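You operate a simulated robot arm through the tools that you are given. There is no shell and no other tool.

The job below is to be done with a simulated robot arm. You get a single attempt, and the scene is never put back.

JOB
Empty the drip cup into the big jar, tare the cup under the gate and slacken the wing nut.
Fine: the cup stands on the scale; the gate stays shut; no spill.
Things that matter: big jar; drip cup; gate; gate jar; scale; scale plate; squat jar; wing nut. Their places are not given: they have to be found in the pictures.

Only the result counts: the job must be done as asked and must still hold three seconds after the hand-in. Knocking over, shifting, dropping, spilling or breaking anything else fails it.

ROBOT AND FRAMES
A 6-joint arm with a two-finger parallel gripper, fixed in place. Base frame: the origin is at the foot of the arm, x ahead of it, y to its left, z up; the work surface is at about z = 750. Readings come in mm, degrees, newtons and seconds.
With the tool pointing down near the work surface it reaches from about 180 to 640 mm from the base axis. Its first joint turns from -66.0 to 66.0 degrees. Payload 2.7 kg.
Tool frame: the origin (TCP) lies between the finger pads and is the grasp point; the fingertips stand 23 mm ahead of it; z points along the fingers, y is the line along which they close. The gripper opens to 94 mm. The fingers are 38 mm wide and 10 mm thick; the gripper's body (54 by 96 mm) begins 39 mm behind the TCP.
Orientation is that of the tool frame in the base frame, as [roll, pitch, yaw] about the fixed x, y, z axes, in that order (R = Rz(yaw) Ry(pitch) Rx(roll)). With the fingers straight down and closing along the base's y, the tool's x points along the base's -x, its y along +y and its z along -z.

CONTROLS
- The arm moves only by the tool apply_moves. Its arguments are lists of equal length, an entry for each row: "translation": the shift along the base's x, y, z in units of 150 mm (1.0 is 150 mm), a list of three; "delta_rot": the turn, a rotation vector about the base's x, y, z in units of 60 degrees (1.0 is 60 degrees), a list of three; "fingers": the gripper command, from -1 (shut) to 1 (fully open), values between in proportion. In form: {"translation": [[x, y, z], ...], "delta_rot": [[rx, ry, rz], ...], "fingers": [fingers, ...]}. A call has 1 to 20 rows; each row is the pose to reach, as a shift and turn from the pose commanded when the call began. A call with a number of a shift or a turn outside -1 to 1 is refused whole. Rows are played at 5 a second. More than 50 mm and 8.6 degrees between two rows, or a gripper value outside its range, and nothing of the call is played. Where a pose cannot be reached the arm comes as near as it can. A force on the tool above 70 N (or 10 N above the force at the start of the call, whichever is more), or a blocked arm, ends the call early, and 0.2 s more pass. Each finger travels about 45 mm/s and halts on what it meets, pressing with about 34 N; the grip force reading is that of the motor and also rises with nothing between the fingers. The clock runs only during rows and for 0.2 s after the last one: add rows that repeat a pose to give the fingers time. The reply holds the time, the measured pose of the TCP, the force on the tool along the base axes, the opening and the grip force, in the units named above and with some noise, with the torque about the TCP (base axes, N m) and any sound that the robot's microphone picked up.
- Cameras (640 x 400 px; columns grow to the right, rows downward): "scene" is fixed at [77.9, -427.9, 1419.5]; the picture's right is [0.77, -0.63, 0.00], its down [-0.28, -0.35, -0.89] and it looks along [0.57, 0.69, -0.45] (base axes); focal length 325 px, centre (320, 200). "wrist" rides on the gripper at [86, 16, -74] in the tool frame; the picture's right is [-0.18, 0.98, 0.00], its down [-0.58, -0.11, -0.81] and it looks along [-0.79, -0.15, 0.59] (tool axes); focal length 243 px, centre (320, 200).
- grab_frame(camera): a new picture of that camera. No time passes.
- point_at(camera, pixels): for up to 12 pixels [column, row] of the newest picture of that camera ("zoom" is the newest enlarged one), the place [x, y, z] in the base frame of the surface seen there, good to about 2 mm. No time passes.
- close_up(camera, box): a new picture of the part [left, top, right, bottom] of that camera's present view, enlarged. No time passes.
- sign_off(): hands the job in; it is judged then, once.

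Leave the gripper open and the arm clear of the work at the hand-in unless told otherwise.

The tools are called after "Emit:" as a command line: name --argument value ..., lists and objects as JSON in quotes. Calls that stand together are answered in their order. apply_moves: Moves the arm, as the interface text tells. Its arguments: {"type":"object","properties":{"translation":{"type":"array"},"delta_rot":{"type":"array"},"fingers":{"type":"array"}},"required":["translation","delta_rot","fingers"]} The other tools are called the same way: grab_frame (camera) takes a picture; point_at (camera, pixels) gives the place of the surface under pixels of a picture; close_up (camera, box) takes an enlarged picture of a part of a camera's view; sign_off () hands the job in.

At the start:

```text
time_s: 0.0
position: [334.8, 126.3, 1250.4]
tool_rot: [-180.0, 0.0, 180.0]
force: [0.2, 0.1, 0.3]
moment: [-0.01, 0.04, 0.01]
opening: 94.0
finger_force: 0.1
```

scene: 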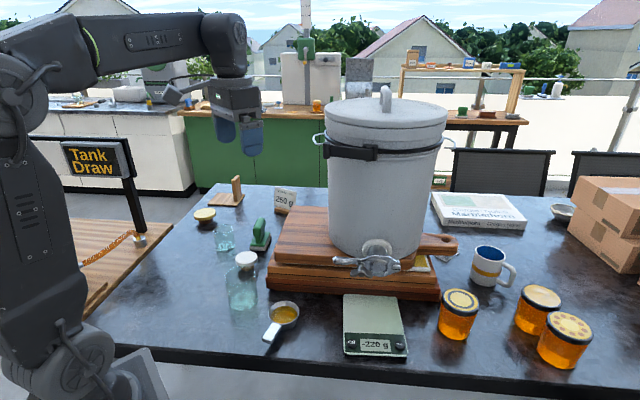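
wrist: 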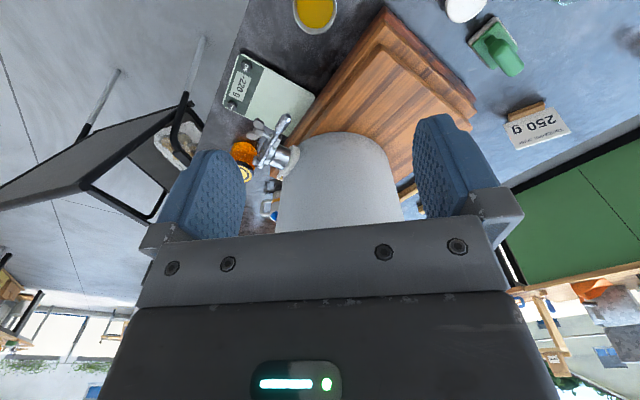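

The scene shows a honey tank on a stacked board with a gate, a scale reading -220 g at about (375,345), a small cup of honey with a white handle at (283,315), and several jars. I'll enlarge these parts first.

Emit:
close_up --camera "scene" --box '[180, 170, 340, 350]'

Emit:
close_up --camera "scene" --box '[320, 220, 480, 370]'

Emit:
close_up --camera "scene" --box '[420, 170, 640, 370]'

Emit:
close_up --camera "scene" --box '[40, 120, 200, 300]'

```text
2.22 times, centred on (260, 260) of scene
```

zoom: 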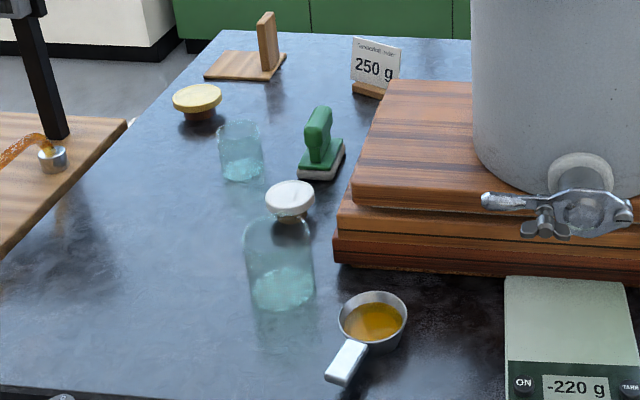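

```text
2.67 times, centred on (400, 295) of scene
```

zoom: 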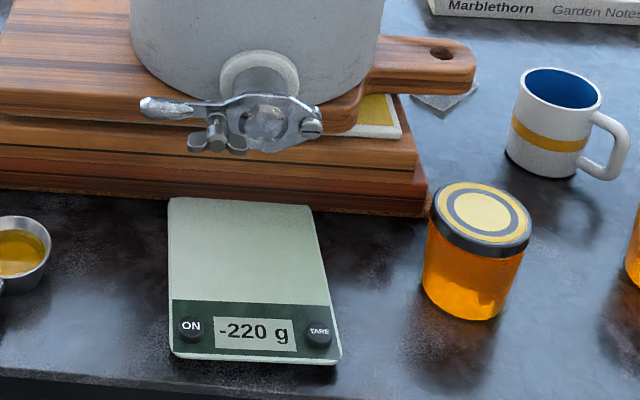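

```text
2.00 times, centred on (530, 270) of scene
```

zoom: 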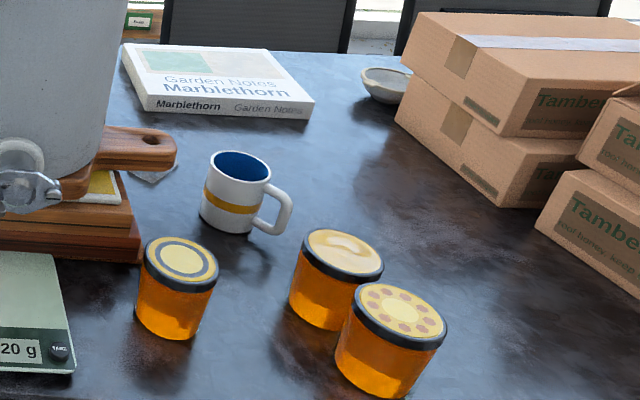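

```text
2.22 times, centred on (120, 210) of scene
```

zoom: 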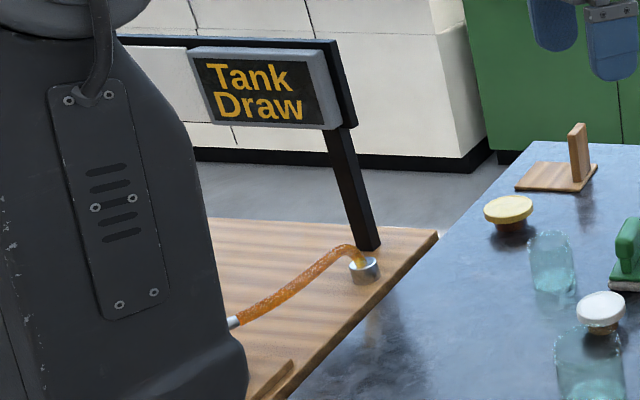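

I'll measure the main places in the scene picture: the cup rim and handle, the big jar's rim and base, the scale plate corners, the buttons, the gate and the wing nut.

Emit:
grab_frame --camera "scene"

Emit:
point_at --camera "scene" --pixels '[[346, 297], [396, 297], [407, 354], [346, 352], [370, 320], [399, 345], [352, 345], [375, 345], [283, 314], [267, 333], [243, 300], [246, 258]]'

Emit:
close_up --camera "scene" --box '[325, 230, 435, 300]'

```text
taken
```

scene: 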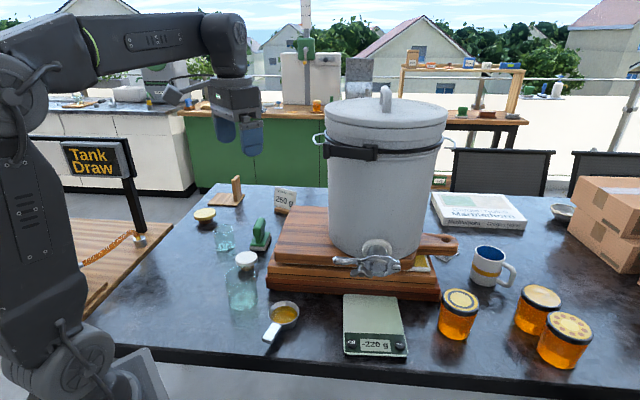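

```text
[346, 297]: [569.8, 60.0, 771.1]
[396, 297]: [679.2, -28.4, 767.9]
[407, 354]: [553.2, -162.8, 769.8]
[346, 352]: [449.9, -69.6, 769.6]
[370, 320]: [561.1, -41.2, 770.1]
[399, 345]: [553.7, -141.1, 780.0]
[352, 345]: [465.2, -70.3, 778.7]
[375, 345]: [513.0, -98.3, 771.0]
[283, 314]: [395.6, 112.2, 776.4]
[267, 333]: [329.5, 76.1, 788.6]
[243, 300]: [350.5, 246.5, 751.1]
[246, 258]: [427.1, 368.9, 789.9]
```

```text
5.71 times, centred on (380, 265) of scene
```

zoom: 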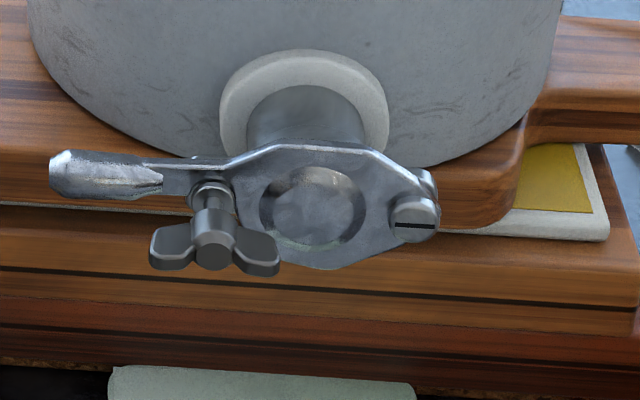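

The wing nut is clearly visible in the enlargement: its hub is at (213,250) and its wings at (172,247) and (257,252). I'll measure the gate parts.

Emit:
point_at --camera "zoom" --pixels '[[213, 252], [213, 225], [172, 245], [258, 252], [212, 190], [100, 175], [310, 210], [413, 220], [310, 260], [255, 175], [380, 175], [300, 120]]'

Emit:
close_up --camera "scene" --box '[215, 245, 315, 350]'

```text
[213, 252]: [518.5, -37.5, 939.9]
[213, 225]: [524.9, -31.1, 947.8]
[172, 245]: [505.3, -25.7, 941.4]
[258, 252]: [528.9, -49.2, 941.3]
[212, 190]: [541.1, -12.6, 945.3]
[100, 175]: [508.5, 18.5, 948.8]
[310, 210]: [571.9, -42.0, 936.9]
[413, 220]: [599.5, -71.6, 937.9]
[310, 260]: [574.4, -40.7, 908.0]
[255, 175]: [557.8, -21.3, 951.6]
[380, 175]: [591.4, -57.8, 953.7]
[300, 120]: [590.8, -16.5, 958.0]
```

```text
3.81 times, centred on (265, 298) of scene
```

zoom: 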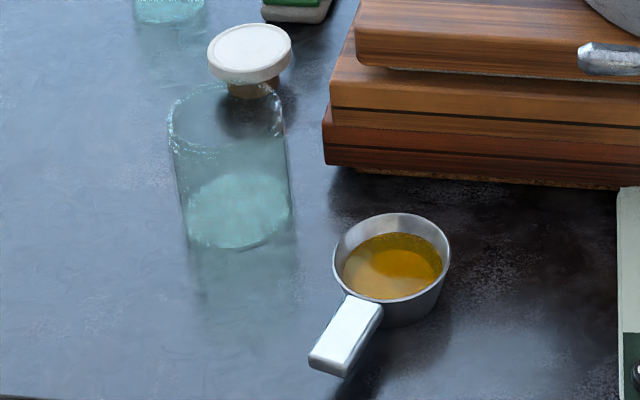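

Next I'll look closely at both open glass jars, the two small lidded objects behind them, and the gripper, to see its camera housing.

Emit:
close_up --camera "scene" --box '[185, 195, 275, 315]'

Emit:
close_up --camera "scene" --box '[150, 0, 290, 165]'

Emit:
grab_frame --camera "wrist"

Emit:
close_up --camera "wrist" --box '[200, 0, 400, 220]'

```text
3.33 times, centred on (230, 255) of scene
```

zoom: 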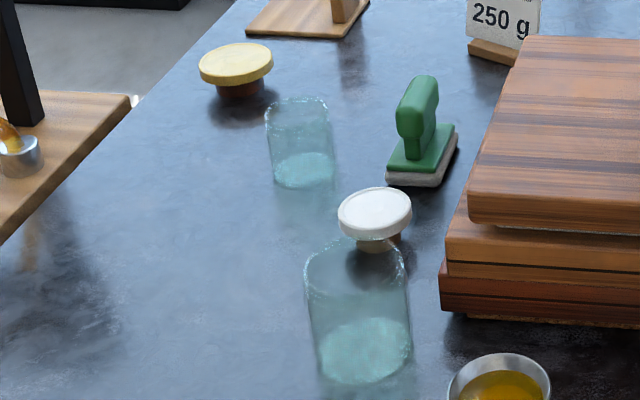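

```text
2.42 times, centred on (220, 82) of scene
```

zoom: 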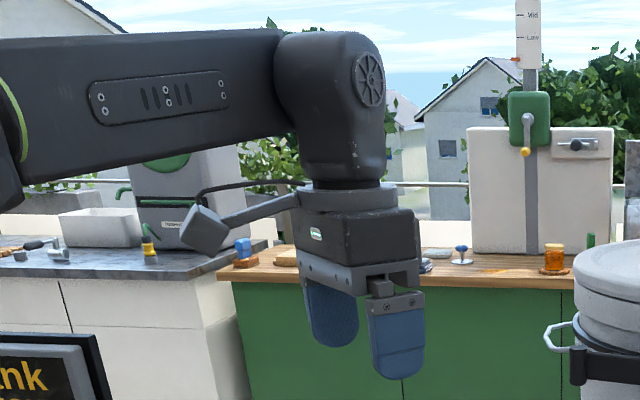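

```text
taken
```

wrist: 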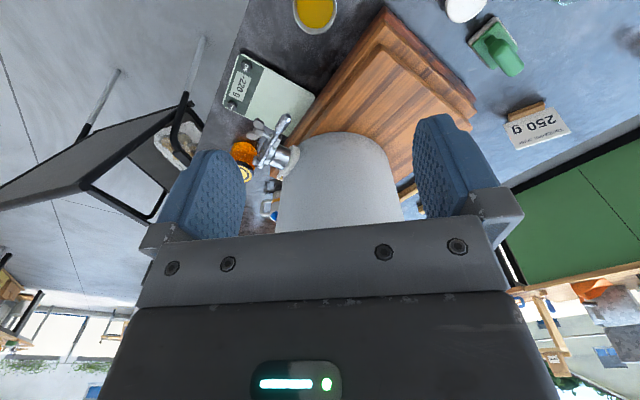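

```text
1.82 times, centred on (300, 110) of wrist
```

zoom: 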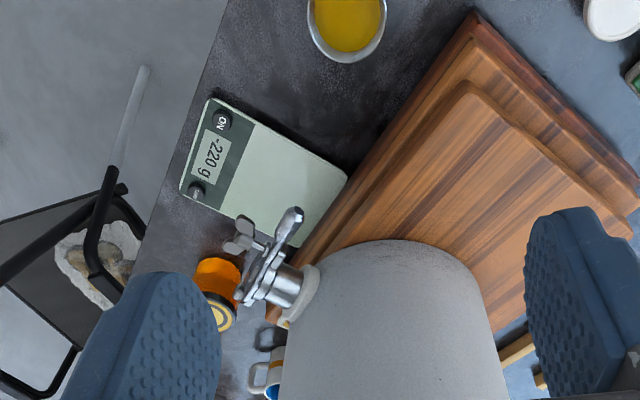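

The camera housing on an arm is a real body and sticks out toward the robot base, so I have to allow for it when tilting. Now I'll zoom in on the drip cup and measure it exactly.

Emit:
close_up --camera "scene" --box '[255, 293, 311, 349]'

```text
7.14 times, centred on (283, 321) of scene
```

zoom: 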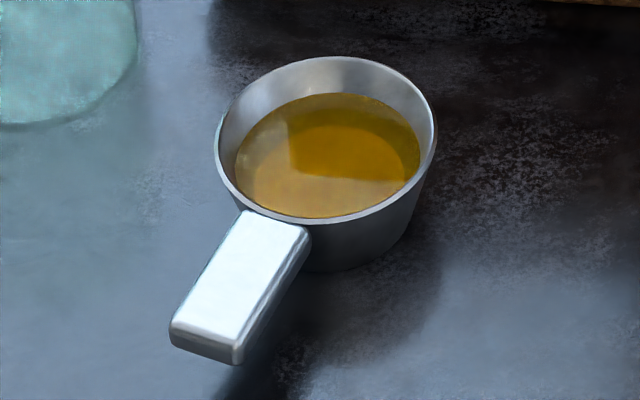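

I'll measure points on the cup rim, honey surface, handle corners and the nearby table.

Emit:
point_at --camera "zoom" --pixels '[[243, 212], [303, 229], [176, 326], [234, 341], [240, 275], [330, 58], [218, 150], [433, 140], [315, 218], [330, 155], [172, 340], [370, 262]]'

```text
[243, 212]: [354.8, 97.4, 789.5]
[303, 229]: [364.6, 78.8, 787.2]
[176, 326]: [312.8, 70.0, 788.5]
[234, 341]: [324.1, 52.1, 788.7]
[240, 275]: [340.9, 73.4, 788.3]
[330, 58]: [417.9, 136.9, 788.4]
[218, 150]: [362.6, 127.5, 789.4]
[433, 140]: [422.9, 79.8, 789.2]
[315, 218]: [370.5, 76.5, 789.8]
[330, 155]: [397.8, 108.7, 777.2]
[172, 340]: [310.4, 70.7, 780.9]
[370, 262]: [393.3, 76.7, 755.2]
```

What I read from the points:

- **Drip cup:** centre about (393,106), rim z 789, diameter 77.
- **Handle:** points back toward (318,61) at azimuth about 31°, 21 mm wide, top at z 788.

I want the camera housing on the outer side, so that I can tilt the gripper and roll it to pour. First I'll test in free air whether the wrist can turn about -149° round the vertical, starting with -59.5°.

Emit:
apply_moves --translation '[[0, 0, 0], [0, 0, 0], [0, 0, 0], [0, 0, 0], [0, 0, 0], [0, 0, 0], [0, 0, 0]]' --delta_rot '[[0, 0, -0.1417], [0, 0, -0.2833], [0, 0, -0.425], [0, 0, -0.5667], [0, 0, -0.7083], [0, 0, -0.85], [0, 0, -0.99]]' --fingers '[1, 1, 1, 1, 1, 1, 1]'

```text
time_s: 1.6
position: [336.5, 125.7, 1250.1]
tool_rot: [-180.0, 0.1, 120.5]
force: [0.1, -0.3, 0.1]
moment: [-0.03, -0.02, 0.0]
opening: 94.2
finger_force: 0.0
```

The wrist followed to yaw 120.5. I'll continue the turn.

Emit:
apply_moves --translation '[[0, 0, 0], [0, 0, 0], [0, 0, 0], [0, 0, 0], [0, 0, 0], [0, 0, 0], [0, 0, 0]]' --delta_rot '[[0, 0, -0.1417], [0, 0, -0.2833], [0, 0, -0.425], [0, 0, -0.5667], [0, 0, -0.7083], [0, 0, -0.85], [0, 0, -0.99]]' --fingers '[1, 1, 1, 1, 1, 1, 1]'

Emit:
apply_moves --translation '[[0, 0, 0], [0, 0, 0], [0, 0, 0], [0, 0, 0]]' --delta_rot '[[0, 0, -0.125], [0, 0, -0.25], [0, 0, -0.375], [0, 0, -0.5]]' --fingers '[1, 1, 1, 1]'

```text
time_s: 3.2
position: [335.7, 127.5, 1250.1]
tool_rot: [180.0, -0.1, 61.1]
force: [0.5, -0.4, -0.1]
moment: [-0.01, -0.01, 0.01]
opening: 93.8
finger_force: 0.0
```

```text
time_s: 4.2
position: [346.1, 103.7, 1250.2]
tool_rot: [-179.8, 0.1, 31.6]
force: [0.1, -0.6, 0.0]
moment: [0.04, 0.03, 0.0]
opening: 93.8
finger_force: 0.1
out of reach, approached as far as the arm can: row 4
```

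The wrist stops at about 165° of roll, so the flipped posture is just inside its range for this handle direction. Next I move the open gripper over to the handle (331,69), bringing it down to about z 1100, then about 950, all in free air.

Emit:
apply_moves --translation '[[-0.005, -0.08, -0.2], [-0.01, -0.16, -0.4], [-0.015, -0.24, -0.6], [-0.02, -0.32, -0.8], [-0.023, -0.38, -1.0], [-0.023, -0.38, -1.0]]' --delta_rot '[[0, 0, 0], [0, 0, 0], [0, 0, 0], [0, 0, 0], [0, 0, 0], [0, 0, 0]]' --fingers '[0, 0, 0, 0, 0, 0]'

```text
time_s: 5.6
position: [342.5, 45.2, 1099.6]
tool_rot: [-180.0, 0.1, 31.1]
force: [-0.4, -0.7, -1.5]
moment: [0.04, 0.01, 0.01]
opening: 46.9
finger_force: 0.0
```

The arm is at (342.5,45.2,1100), so the shift counted from the clipped pose. I'll go down another 150 mm while correcting x by -11 and y by +24.

Emit:
apply_moves --translation '[[-0.015, 0.04, -0.2], [-0.03, 0.08, -0.4], [-0.045, 0.12, -0.6], [-0.06, 0.16, -0.8], [-0.073, 0.158, -1.0], [-0.073, 0.158, -1.0]]' --delta_rot '[[0, 0, 0], [0, 0, 0], [0, 0, 0], [0, 0, 0], [0, 0, 0], [0, 0, 0]]' --fingers '[0, 0, 0, 0, 0, 0]'

```text
time_s: 7.0
position: [332.9, 67.8, 950.1]
tool_rot: [180.0, 0.0, 31.4]
force: [0.1, -0.4, -0.2]
moment: [0.03, 0.0, -0.04]
opening: 47.4
finger_force: 0.1
```

At (333,68,950) with yaw 31.4. Now a rehearsal in the air: I tilt the tool 45° so the fingers point forward and down along the handle direction, turning about (0.52,-0.854,0).

Emit:
apply_moves --translation '[[0, 0, 0], [0, 0, 0], [0, 0, 0], [0, 0, 0], [0, 0, 0], [0, 0, 0]]' --delta_rot '[[0.065, -0.1068, 0], [0.13, -0.2135, 0], [0.195, -0.3203, 0], [0.26, -0.427, 0], [0.325, -0.5338, 0], [0.39, -0.6405, 0]]' --fingers '[0, 0, 0, 0, 0, 0]'

Emit:
grab_frame --camera "scene"

```text
time_s: 8.4
position: [333.0, 68.5, 950.3]
tool_rot: [-179.7, -45.0, 30.9]
force: [0.2, -0.2, 0.3]
moment: [-0.01, 0.0, -0.02]
opening: 46.8
finger_force: 0.0
```

```text
taken
```

scene: 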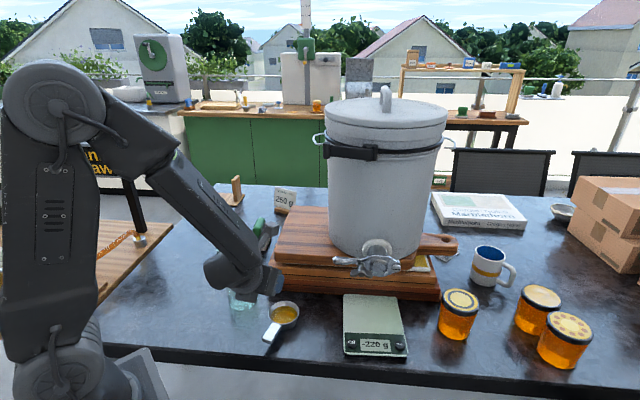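

The tilted posture works and the wrist stays clear. Before rehearsing the pour I need the jar's rim and the near edges of the boards.

Emit:
close_up --camera "scene" --box '[205, 250, 305, 320]'

Emit:
point_at --camera "scene" --pixels '[[268, 288], [270, 268], [276, 252], [268, 265], [283, 213], [440, 298], [240, 283], [230, 290], [256, 290], [243, 310], [345, 240], [300, 240]]'

```text
5.71 times, centred on (255, 285) of scene
```

zoom: 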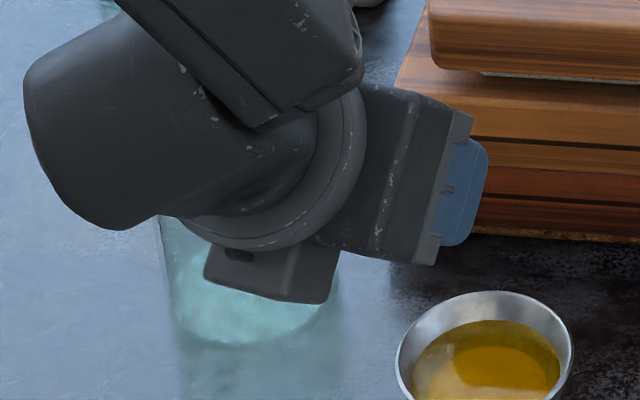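

```text
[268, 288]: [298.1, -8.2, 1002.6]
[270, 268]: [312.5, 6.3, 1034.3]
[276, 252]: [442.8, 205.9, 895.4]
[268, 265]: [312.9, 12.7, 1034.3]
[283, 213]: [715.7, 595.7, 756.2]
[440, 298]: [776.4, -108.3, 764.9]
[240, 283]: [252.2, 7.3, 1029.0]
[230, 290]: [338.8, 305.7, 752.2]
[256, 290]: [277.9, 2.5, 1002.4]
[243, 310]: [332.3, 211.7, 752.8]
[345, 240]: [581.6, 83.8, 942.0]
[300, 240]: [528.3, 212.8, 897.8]
```

The board tops are at z≈898 and their near corner is around (443,206), so the pour has to stay above z≈900 there. Now I rehearse the swing to the jar: yaw +59.5° while moving to about (388,174,935).

Emit:
apply_moves --translation '[[0.052, 0.1, -0.014], [0.105, 0.2, -0.028], [0.157, 0.3, -0.043], [0.21, 0.4, -0.057], [0.262, 0.5, -0.071], [0.315, 0.6, -0.086], [0.367, 0.703, -0.1]]' --delta_rot '[[0, 0, 0.1414], [0, 0, 0.2829], [0, 0, 0.4243], [0, 0, 0.5657], [0, 0, 0.7071], [0, 0, 0.8486], [0, 0, 0.99]]' --fingers '[0, 0, 0, 0, 0, 0, 0]'

Emit:
grab_frame --camera "scene"

```text
time_s: 10.0
position: [387.9, 173.4, 935.6]
tool_rot: [-179.9, -45.0, 90.7]
force: [1.2, -0.4, -0.8]
moment: [-0.04, -0.02, 0.03]
opening: 46.9
finger_force: 0.0
```

```text
taken
```

scene: 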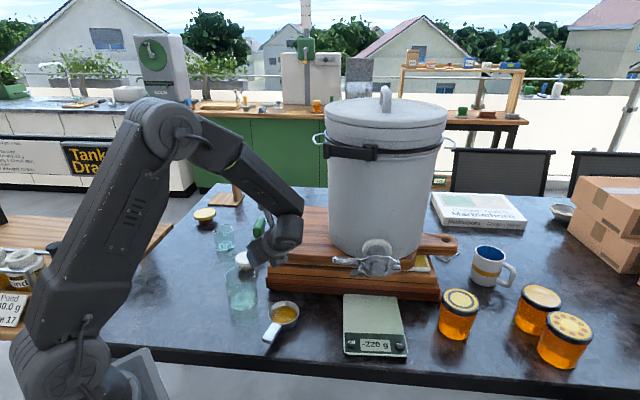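

I'm at (388,173,936), yaw 90.7, with the gripper behind the jar's mouth line. Now I rehearse the first 59.5° of the pouring roll, turning about -y with the lip compensation in x.

Emit:
apply_moves --translation '[[-0.005, 0, 0], [-0.015, 0, 0], [-0.03, 0, 0], [-0.045, 0, 0], [-0.06, 0, 0], [-0.08, 0, 0], [-0.1, 0, 0]]' --delta_rot '[[0, -0.1414, 0], [0, -0.2829, 0], [0, -0.4243, 0], [0, -0.5657, 0], [0, -0.7071, 0], [0, -0.8486, 0], [0, -0.99, 0]]' --fingers '[0, 0, 0, 0, 0, 0, 0]'

Emit:
apply_moves --translation '[[-0.04, 0, 0], [-0.08, 0, 0], [-0.12, 0, 0], [-0.16, 0, 0], [-0.2, 0, 0], [-0.235, 0, 0], [-0.265, 0, 0]]' --delta_rot '[[0, -0.1414, 0], [0, -0.2829, 0], [0, -0.4243, 0], [0, -0.5657, 0], [0, -0.7071, 0], [0, -0.8486, 0], [0, -0.99, 0]]' --fingers '[0, 0, 0, 0, 0, 0, 0]'

Emit:
grab_frame --camera "scene"

```text
time_s: 11.6
position: [372.3, 174.4, 934.9]
tool_rot: [113.0, -20.8, 130.8]
force: [-0.8, 0.2, -0.1]
moment: [0.0, 0.02, -0.01]
opening: 47.1
finger_force: 0.1
```

```text
time_s: 13.2
position: [334.8, 173.6, 935.2]
tool_rot: [69.4, 20.5, 131.2]
force: [-0.1, 0.2, -0.6]
moment: [0.01, 0.03, 0.0]
opening: 47.1
finger_force: 0.1
out of reach, approached as far as the arm can: row 7
```

```text
taken
```

scene: 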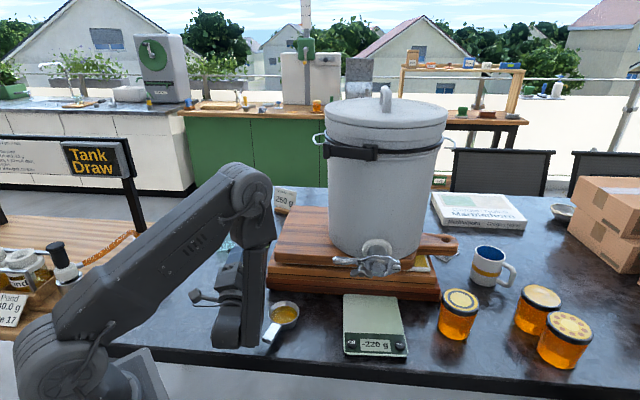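

The rehearsal reached about 119° of tilt at the jar with the arm clear, which is enough to pour. Now I play it backwards to the hover pose over the cup handle.

Emit:
apply_moves --translation '[[0.03, 0, 0], [0.065, 0, 0], [0.105, 0, 0], [0.145, 0, 0], [0.185, 0, 0], [0.225, 0, 0], [0.25, 0, 0]]' --delta_rot '[[0, 0.1414, 0], [0, 0.2829, 0], [0, 0.4243, 0], [0, 0.5657, 0], [0, 0.7071, 0], [0, 0.8486, 0], [0, 0.985, 0]]' --fingers '[0, 0, 0, 0, 0, 0, 0]'

Emit:
apply_moves --translation '[[0.02, 0, 0], [0.04, 0, 0], [0.06, 0, 0], [0.08, 0, 0], [0.09, 0, 0], [0.1, 0, 0], [0.1, 0, 0]]' --delta_rot '[[0, 0.1414, 0], [0, 0.2829, 0], [0, 0.4243, 0], [0, 0.5657, 0], [0, 0.7071, 0], [0, 0.8486, 0], [0, 0.99, 0]]' --fingers '[0, 0, 0, 0, 0, 0, 0]'

Emit:
apply_moves --translation '[[-0.052, -0.1, 0.02], [-0.105, -0.2, 0.04], [-0.157, -0.3, 0.05], [-0.21, -0.4, 0.06], [-0.262, -0.5, 0.07], [-0.315, -0.6, 0.09], [-0.367, -0.69, 0.1], [-0.367, -0.69, 0.1]]' --delta_rot '[[0, 0, -0.1414], [0, 0, -0.2829], [0, 0, -0.4243], [0, 0, -0.5657], [0, 0, -0.7071], [0, 0, -0.8486], [0, 0, -0.99], [0, 0, -0.99]]' --fingers '[0, 0, 0, 0, 0, 0, 0, 0]'

```text
time_s: 14.8
position: [372.0, 173.7, 936.2]
tool_rot: [113.1, -20.7, 130.9]
force: [0.0, -0.8, 0.7]
moment: [-0.01, 0.01, -0.01]
opening: 47.0
finger_force: 0.0
```

```text
time_s: 16.4
position: [388.0, 174.5, 935.0]
tool_rot: [179.8, -45.0, 91.0]
force: [0.1, -0.2, 0.1]
moment: [-0.02, -0.01, 0.03]
opening: 47.0
finger_force: 0.2
```

```text
time_s: 18.2
position: [332.9, 70.1, 951.1]
tool_rot: [179.7, -44.9, 31.4]
force: [0.3, -0.1, 0.7]
moment: [0.01, 0.01, 0.02]
opening: 47.0
finger_force: 0.0
```

I'm back at hover (333,70,951), pitch -45, yaw 31.4. The tilted wrist camera now looks almost straight down, so I'll take a picture to check the handle alignment.

Emit:
grab_frame --camera "wrist"

```text
taken
```

wrist: 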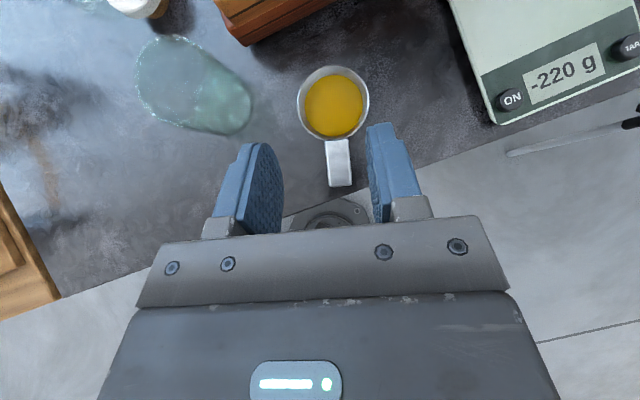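

A clear top view. I'll measure the handle edges, cup rim and jar rim from here.

Emit:
point_at --camera "wrist" --pixels '[[328, 144], [348, 142], [331, 184], [350, 183], [299, 102], [367, 99], [335, 68], [334, 100], [222, 107], [170, 42], [139, 85], [340, 165]]'

Emit:
close_up --camera "wrist" --box '[110, 10, 390, 210]'

```text
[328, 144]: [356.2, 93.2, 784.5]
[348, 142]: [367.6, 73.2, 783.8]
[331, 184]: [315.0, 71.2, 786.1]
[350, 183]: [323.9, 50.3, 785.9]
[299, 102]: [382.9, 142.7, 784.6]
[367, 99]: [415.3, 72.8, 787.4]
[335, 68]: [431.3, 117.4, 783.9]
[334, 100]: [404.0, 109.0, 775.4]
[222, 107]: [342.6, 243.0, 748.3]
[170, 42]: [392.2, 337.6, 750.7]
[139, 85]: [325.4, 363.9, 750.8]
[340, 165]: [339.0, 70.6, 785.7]
```

```text
2.00 times, centred on (250, 110) of wrist
```

zoom: 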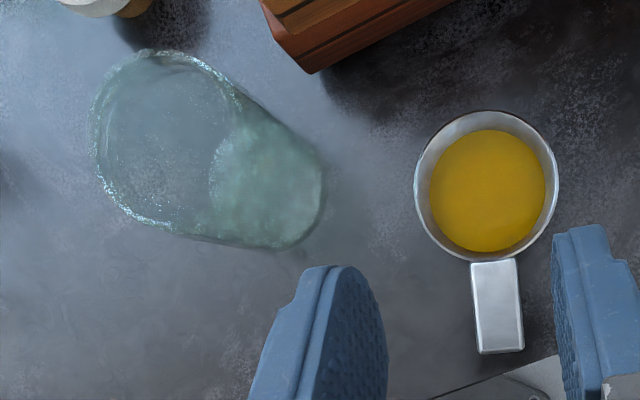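

The handle centre line at the grip point is (334,69.5), az≈30.5°, which matches the tool's yaw. I'll descend straight down 150 mm with the fingers about 47 mm apart.

Emit:
apply_moves --translation '[[0, 0, -0.2], [0, 0, -0.4], [0.004, -0.002, -0.6], [0.007, -0.004, -0.8], [0.007, -0.004, -0.93], [0.007, -0.004, -0.93]]' --delta_rot '[[0, 0, 0], [0, 0, 0], [0, 0, 0], [0, 0, 0], [0, 0, 0], [0, 0, 0]]' --fingers '[0, 0, 0, 0, 0, 0]'

Emit:
grab_frame --camera "wrist"

Emit:
close_up --camera "scene" --box '[225, 255, 325, 355]'

```text
time_s: 19.6
position: [333.7, 71.3, 810.9]
tool_rot: [179.6, -45.1, 31.6]
force: [0.2, -0.3, 0.2]
moment: [-0.03, -0.01, -0.02]
opening: 47.0
finger_force: 0.1
```

```text
taken
```

wrist: 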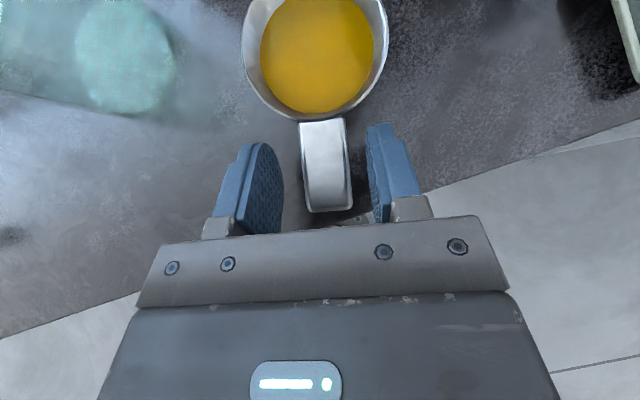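

```text
4.00 times, centred on (275, 305) of scene
```

zoom: 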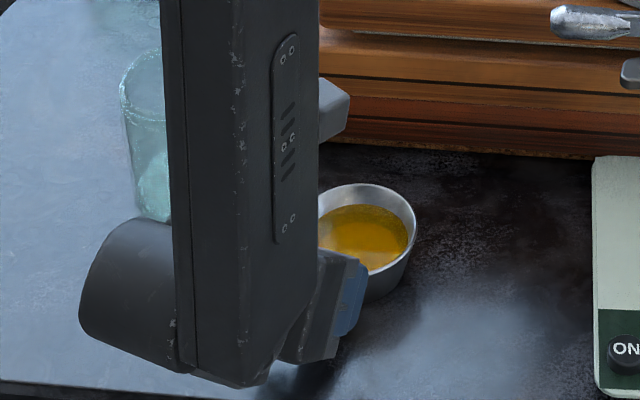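

The handle lies centred between the fingers. Before the last 24 mm I'll check that the wrist housing is high enough above the table.

Emit:
point_at --camera "zoom" --pixels '[[215, 375], [245, 384], [100, 320], [150, 360], [310, 355], [330, 340], [350, 300]]'

```text
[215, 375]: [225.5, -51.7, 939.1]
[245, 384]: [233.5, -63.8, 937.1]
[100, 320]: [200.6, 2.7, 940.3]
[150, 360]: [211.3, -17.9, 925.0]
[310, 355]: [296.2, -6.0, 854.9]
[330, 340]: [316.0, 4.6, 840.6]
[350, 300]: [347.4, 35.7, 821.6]
```

The wrist housing is well above the table (z≥850). I descend to TCP z≈786, then close on the handle with extra rows for the fingers.

Emit:
apply_moves --translation '[[0, -0.006, -0.06], [0, -0.012, -0.12], [0, -0.012, -0.167], [0, -0.012, -0.167]]' --delta_rot '[[0, 0, 0], [0, 0, 0], [0, 0, 0], [0, 0, 0]]' --fingers '[0, 0, 0, 0]'

Emit:
grab_frame --camera "wrist"

```text
time_s: 20.6
position: [334.8, 67.6, 786.9]
tool_rot: [179.7, -45.0, 31.4]
force: [-0.4, 0.4, -0.2]
moment: [0.0, -0.01, -0.02]
opening: 47.0
finger_force: 0.1
```

```text
taken
```

wrist: 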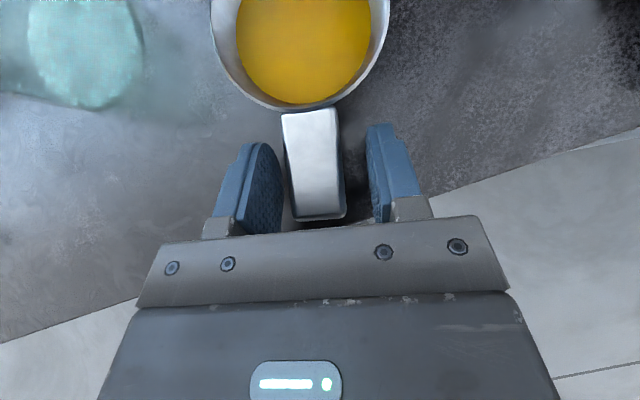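

The handle sits about 3 mm left of the finger centre (handle 284–345, pads 283–368). I shift 3 mm to the left and then close.

Emit:
apply_moves --translation '[[-0.01, 0.017, 0], [-0.01, 0.017, 0], [-0.01, 0.017, 0], [-0.01, 0.017, 0], [-0.01, 0.017, 0], [-0.01, 0.017, 0], [-0.01, 0.017, 0], [-0.01, 0.017, 0], [-0.01, 0.017, 0]]' --delta_rot '[[0, 0, 0], [0, 0, 0], [0, 0, 0], [0, 0, 0], [0, 0, 0], [0, 0, 0], [0, 0, 0], [0, 0, 0], [0, 0, 0]]' --fingers '[0, 0, -0.3, -0.5, -0.7, -1, -1, -1, -1]'

Emit:
grab_frame --camera "wrist"

```text
time_s: 22.6
position: [332.7, 70.6, 787.4]
tool_rot: [179.7, -45.0, 31.5]
force: [-0.3, 0.3, 1.6]
moment: [0.11, 0.0, 0.06]
opening: 27.7
finger_force: 34.5
```

```text
taken
```

wrist: 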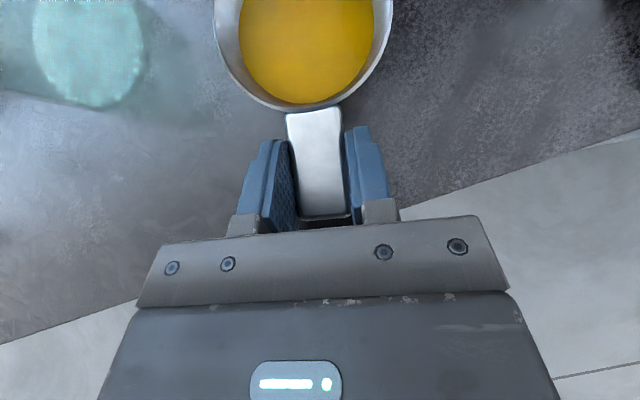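

It grips at 27.7 mm with 34.5 N. I'll lift slowly 30 mm and check that the cup stays level.

Emit:
apply_moves --translation '[[0, 0, 0.03], [0, 0, 0.07], [0, 0, 0.12], [0, 0, 0.17], [0, 0, 0.2], [0, 0, 0.2]]' --delta_rot '[[0, 0, 0], [0, 0, 0], [0, 0, 0], [0, 0, 0], [0, 0, 0], [0, 0, 0]]' --fingers '[-1, -1, -1, -1, -1, -1]'

Emit:
grab_frame --camera "wrist"

Emit:
close_up --camera "scene" --box '[225, 255, 325, 355]'

```text
time_s: 24.0
position: [333.7, 71.1, 817.9]
tool_rot: [179.7, -44.9, 31.5]
force: [-0.2, 0.0, -2.3]
moment: [-0.06, 0.1, 0.0]
opening: 27.4
finger_force: 34.2
```

```text
taken
```

wrist: 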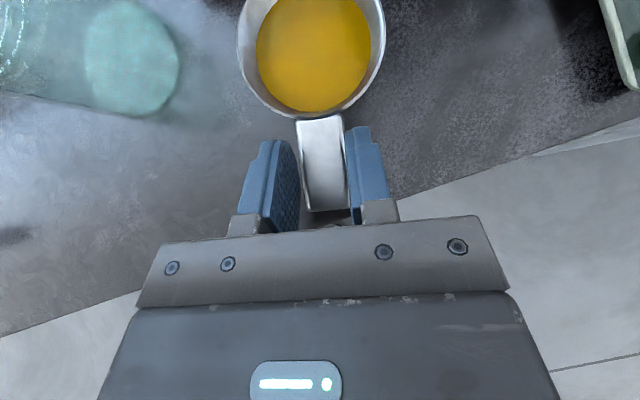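

```text
4.00 times, centred on (275, 305) of scene
```

zoom: 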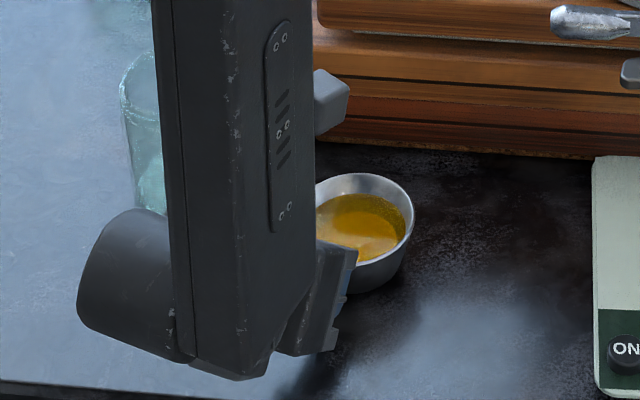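

The handle looks further from the camera than before the lift, so the cup may have sagged or slipped in the fingers. I'll measure the cup now, before moving anything else.

Emit:
point_at --camera "wrist" --pixels '[[308, 125], [335, 122], [314, 205], [340, 203], [322, 165], [240, 40], [384, 40], [318, 50], [265, 100], [355, 97], [312, 114]]'

Emit:
close_up --camera "wrist" --box '[220, 0, 410, 230]'

Emit:
close_up --camera "scene" --box '[265, 285, 325, 345]'

```text
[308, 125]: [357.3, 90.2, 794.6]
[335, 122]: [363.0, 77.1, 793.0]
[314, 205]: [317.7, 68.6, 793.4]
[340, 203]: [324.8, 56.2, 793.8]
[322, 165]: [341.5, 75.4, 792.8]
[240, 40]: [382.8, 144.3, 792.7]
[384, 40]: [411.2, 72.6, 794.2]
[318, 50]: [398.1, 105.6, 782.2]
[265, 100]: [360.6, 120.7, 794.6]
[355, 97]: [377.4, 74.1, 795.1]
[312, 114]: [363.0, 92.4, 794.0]
```

```text
1.74 times, centred on (315, 115) of wrist
```

zoom: 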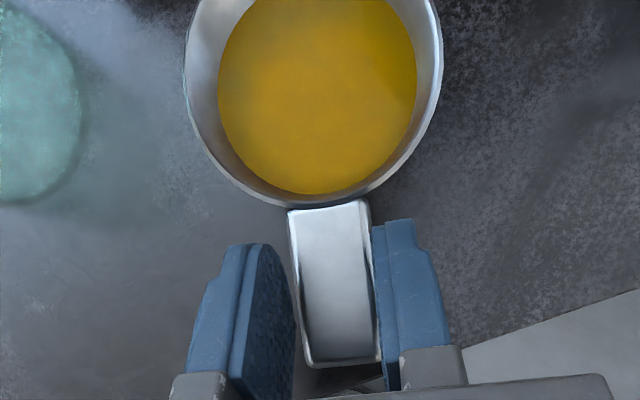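

```text
6.67 times, centred on (295, 315) of scene
```

zoom: 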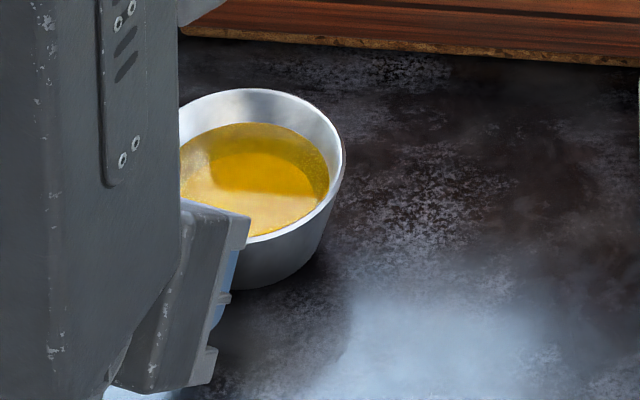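

The cup is level and off the table, with its rim at z≈794, but the handle slid about 20 mm down the pads. I'll hold still for a second to see whether it keeps sliding.

Emit:
apply_moves --translation '[[0, 0, 0], [0, 0, 0], [0, 0, 0], [0, 0, 0]]' --delta_rot '[[0, 0, 0], [0, 0, 0], [0, 0, 0], [0, 0, 0]]' --fingers '[-1, -1, -1, -1]'

Emit:
grab_frame --camera "wrist"

Emit:
point_at --camera "wrist" --pixels '[[322, 125], [327, 200], [322, 165], [240, 40], [384, 40], [312, 114]]'

```text
time_s: 25.0
position: [333.9, 71.0, 817.6]
tool_rot: [179.7, -45.0, 31.6]
force: [0.4, 0.1, -2.3]
moment: [-0.07, 0.07, 0.02]
opening: 27.4
finger_force: 33.6
```

```text
taken
```

wrist: 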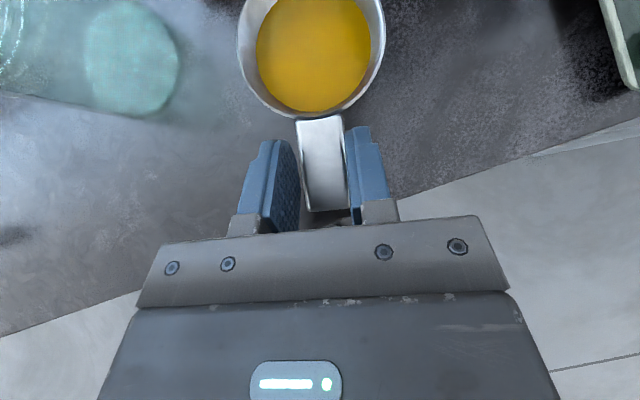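

```text
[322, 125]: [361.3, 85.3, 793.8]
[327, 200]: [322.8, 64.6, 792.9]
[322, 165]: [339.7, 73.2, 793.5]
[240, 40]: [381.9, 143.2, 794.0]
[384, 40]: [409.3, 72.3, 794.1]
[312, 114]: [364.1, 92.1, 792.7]
```

The cup is stable now. I'll cross-check its height with the scene camera.

Emit:
close_up --camera "scene" --box '[265, 285, 325, 345]'

Emit:
point_at --camera "zoom" --pixels '[[250, 91], [342, 160], [280, 234], [255, 180], [290, 280], [310, 255], [345, 250], [265, 290]]'

```text
6.67 times, centred on (295, 315) of scene
```

zoom: 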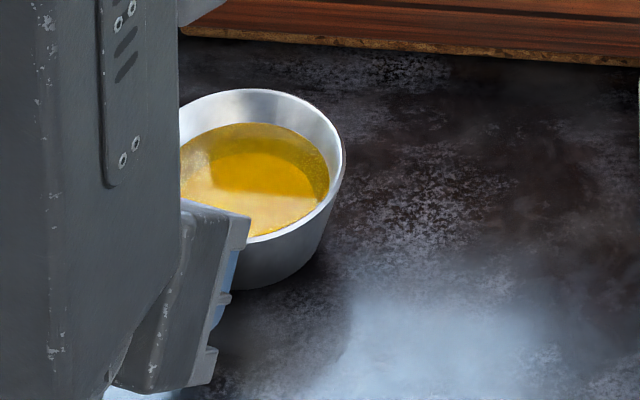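

```text
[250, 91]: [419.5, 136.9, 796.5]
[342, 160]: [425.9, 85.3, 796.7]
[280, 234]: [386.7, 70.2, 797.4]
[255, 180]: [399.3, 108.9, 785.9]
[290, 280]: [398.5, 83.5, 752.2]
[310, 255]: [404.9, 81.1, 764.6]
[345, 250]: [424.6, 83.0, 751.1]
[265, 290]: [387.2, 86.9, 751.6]
```

The rim is at z≈797, so the cup is lifted 7.5 mm while the gripper rose 30. The hold is on the finger corner, so I'll set the cup back down, open, lower and grip again with the pads' middle.

Emit:
apply_moves --translation '[[0, 0, -0.02], [0, 0, -0.035], [0, 0, -0.05], [0, 0, -0.055], [0, 0, -0.055], [0, 0, -0.055], [0, 0, -0.055]]' --delta_rot '[[0, 0, 0], [0, 0, 0], [0, 0, 0], [0, 0, 0], [0, 0, 0], [0, 0, 0], [0, 0, 0]]' --fingers '[-1, -1, -1, -1, -1, -1, -1]'

Emit:
grab_frame --camera "wrist"

```text
time_s: 26.6
position: [332.5, 70.8, 808.0]
tool_rot: [179.6, -45.1, 31.5]
force: [-3.0, -4.3, 17.0]
moment: [0.22, -0.36, 0.0]
opening: 27.4
finger_force: 34.1
```

```text
taken
```

wrist: 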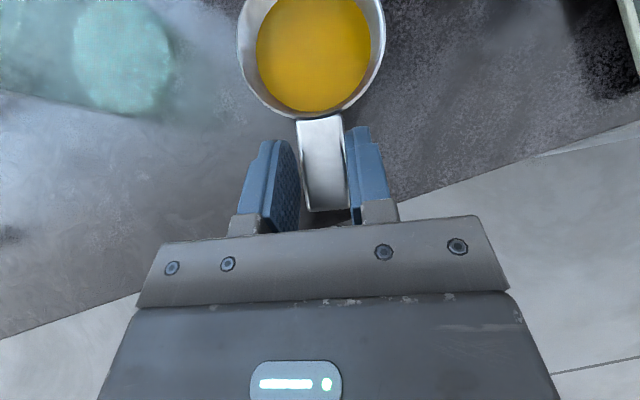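

I read 17 N of contact: the cup is on the table and the grip didn't slip under that force. I ease up 1.5 mm, open to about 45 mm, and look.

Emit:
apply_moves --translation '[[0, 0, 0.006], [0, 0, 0.01], [0, 0, 0.01], [0, 0, 0.01], [0, 0, 0.01], [0, 0, 0.01], [0, 0, 0.01]]' --delta_rot '[[0, 0, 0], [0, 0, 0], [0, 0, 0], [0, 0, 0], [0, 0, 0], [0, 0, 0], [0, 0, 0]]' --fingers '[-1, -1, -0.4, -0.3, -0.2, -0.05, -0.05]'

Emit:
grab_frame --camera "wrist"

Emit:
close_up --camera "wrist" --box '[220, 0, 410, 230]'

```text
time_s: 28.2
position: [331.8, 70.9, 809.4]
tool_rot: [179.7, -45.0, 31.5]
force: [-0.7, -0.1, -1.0]
moment: [0.0, 0.02, -0.02]
opening: 45.0
finger_force: 0.0
```

```text
taken
```

wrist: 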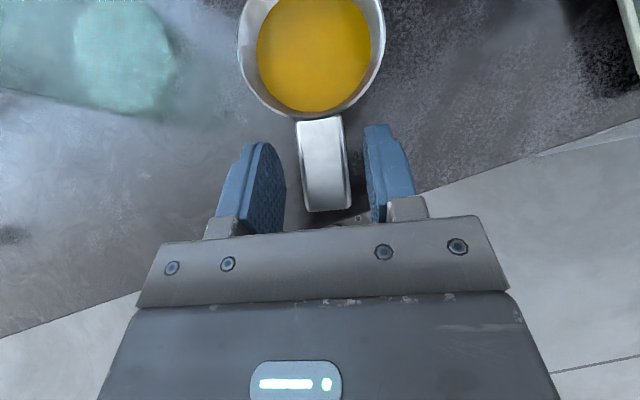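

```text
1.74 times, centred on (315, 115) of wrist
```

zoom: 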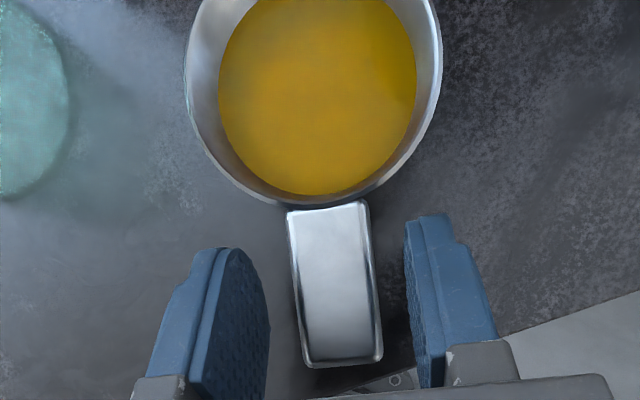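

The handle is centred between the pads again. I descend 24 mm to z≈785, close, and give the fingers more time.

Emit:
apply_moves --translation '[[0, 0, -0.06], [0, 0, -0.12], [0.004, 0, -0.16], [0.004, 0, -0.16], [0.004, 0, -0.16], [0.004, 0, -0.16], [0.004, 0, -0.16], [0.004, 0, -0.16], [0.004, 0, -0.16], [0.004, 0, -0.16], [0.004, 0, -0.16]]' --delta_rot '[[0, 0, 0], [0, 0, 0], [0, 0, 0], [0, 0, 0], [0, 0, 0], [0, 0, 0], [0, 0, 0], [0, 0, 0], [0, 0, 0], [0, 0, 0], [0, 0, 0]]' --fingers '[-0.05, -0.05, -0.05, -0.05, -0.2, -0.35, -0.5, -1, -1, -1, -1]'

Emit:
grab_frame --camera "wrist"

Emit:
close_up --camera "wrist" --box '[220, 0, 410, 230]'

```text
time_s: 30.6
position: [332.9, 70.4, 786.6]
tool_rot: [179.7, -45.0, 31.4]
force: [0.0, 0.8, 0.1]
moment: [0.01, 0.04, -0.02]
opening: 27.6
finger_force: 33.8
```

```text
taken
```

wrist: 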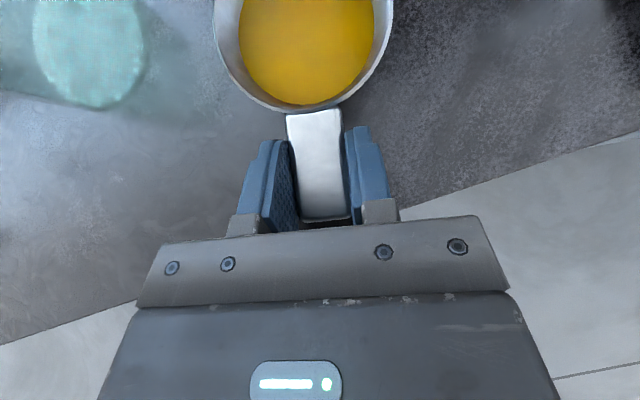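

```text
1.74 times, centred on (315, 115) of wrist
```

zoom: 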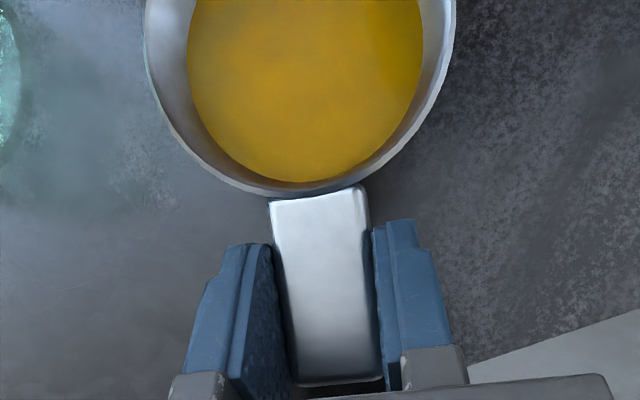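

Both pads touch the handle again (27.6 mm, 33.8 N). I lift only 9 mm, slowly, and check.

Emit:
apply_moves --translation '[[0, 0, 0.01], [0, 0, 0.02], [0, 0, 0.03], [0, 0, 0.04], [0, 0, 0.05], [0, 0, 0.06], [0, 0, 0.06]]' --delta_rot '[[0, 0, 0], [0, 0, 0], [0, 0, 0], [0, 0, 0], [0, 0, 0], [0, 0, 0], [0, 0, 0]]' --fingers '[-1, -1, -1, -1, -1, -1, -1]'

Emit:
grab_frame --camera "wrist"

Emit:
close_up --camera "scene" --box '[265, 285, 325, 345]'

Emit:
point_at --camera "zoom" --pixels '[[250, 91], [342, 160], [280, 234], [255, 180], [250, 95]]'

```text
time_s: 32.2
position: [333.7, 71.2, 794.1]
tool_rot: [179.8, -45.1, 31.5]
force: [0.1, -0.6, -1.2]
moment: [-0.02, 0.12, 0.02]
opening: 27.9
finger_force: 33.8
```

```text
taken
```

wrist: 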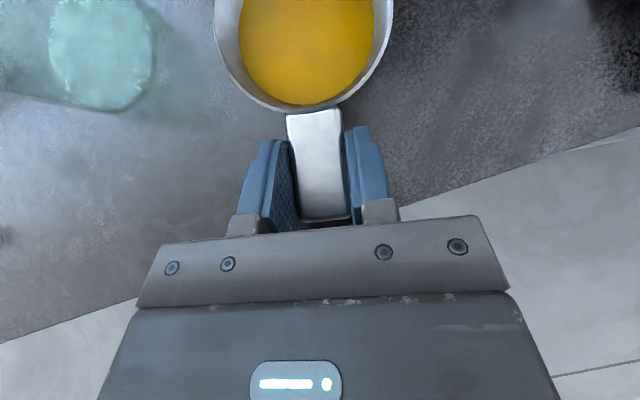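

```text
6.67 times, centred on (295, 315) of scene
```

zoom: 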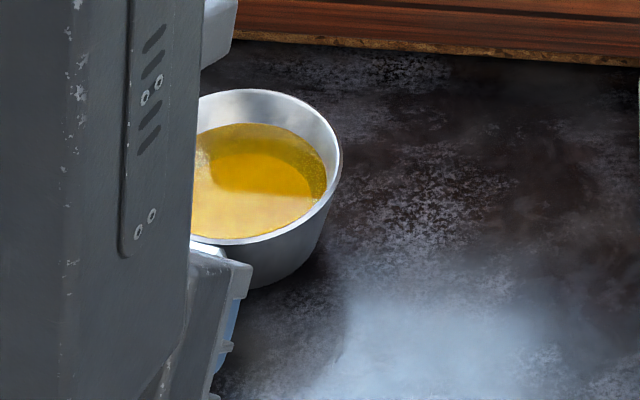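

```text
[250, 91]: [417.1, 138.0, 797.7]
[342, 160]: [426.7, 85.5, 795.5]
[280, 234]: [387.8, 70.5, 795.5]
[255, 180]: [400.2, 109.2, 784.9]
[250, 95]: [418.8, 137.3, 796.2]
```

This time the cup came up with the gripper (rim ≈796, no slip). I continue another 12 mm at the same slow pace and check again.

Emit:
apply_moves --translation '[[0, 0, 0.01], [0, 0, 0.02], [0, 0, 0.03], [0, 0, 0.04], [0, 0, 0.05], [0, 0, 0.06], [0, 0, 0.07], [0, 0, 0.08], [0, 0, 0.08]]' --delta_rot '[[0, 0, 0], [0, 0, 0], [0, 0, 0], [0, 0, 0], [0, 0, 0], [0, 0, 0], [0, 0, 0], [0, 0, 0], [0, 0, 0]]' --fingers '[-1, -1, -1, -1, -1, -1, -1, -1, -1]'

Emit:
grab_frame --camera "wrist"

Emit:
close_up --camera "scene" --box '[265, 285, 325, 345]'

Emit:
point_at --camera "zoom" --pixels '[[250, 91], [342, 160], [280, 234], [255, 180], [250, 80]]'

```text
time_s: 34.2
position: [332.0, 69.4, 807.1]
tool_rot: [179.7, -44.9, 31.6]
force: [0.4, 0.5, -1.8]
moment: [-0.04, 0.1, 0.03]
opening: 27.8
finger_force: 34.5
```

```text
taken
```

wrist: 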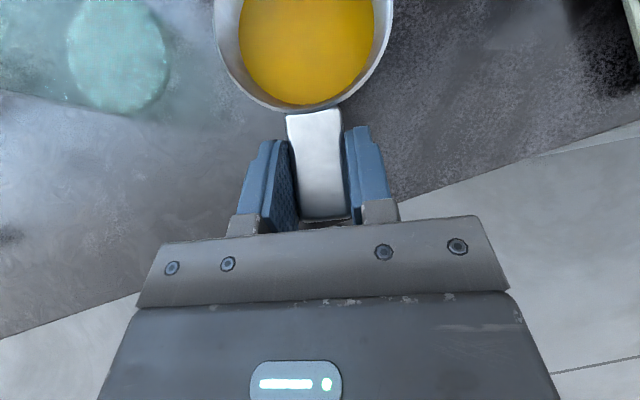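

```text
6.67 times, centred on (295, 315) of scene
```

zoom: 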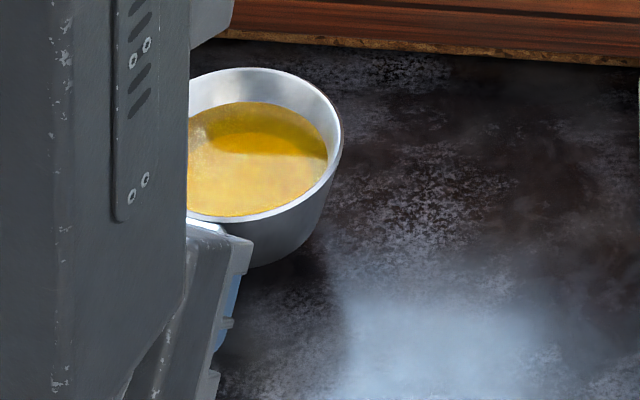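

```text
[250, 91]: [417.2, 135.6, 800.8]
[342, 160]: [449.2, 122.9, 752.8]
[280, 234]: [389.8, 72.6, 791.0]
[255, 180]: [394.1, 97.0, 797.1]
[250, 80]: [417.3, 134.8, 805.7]
```

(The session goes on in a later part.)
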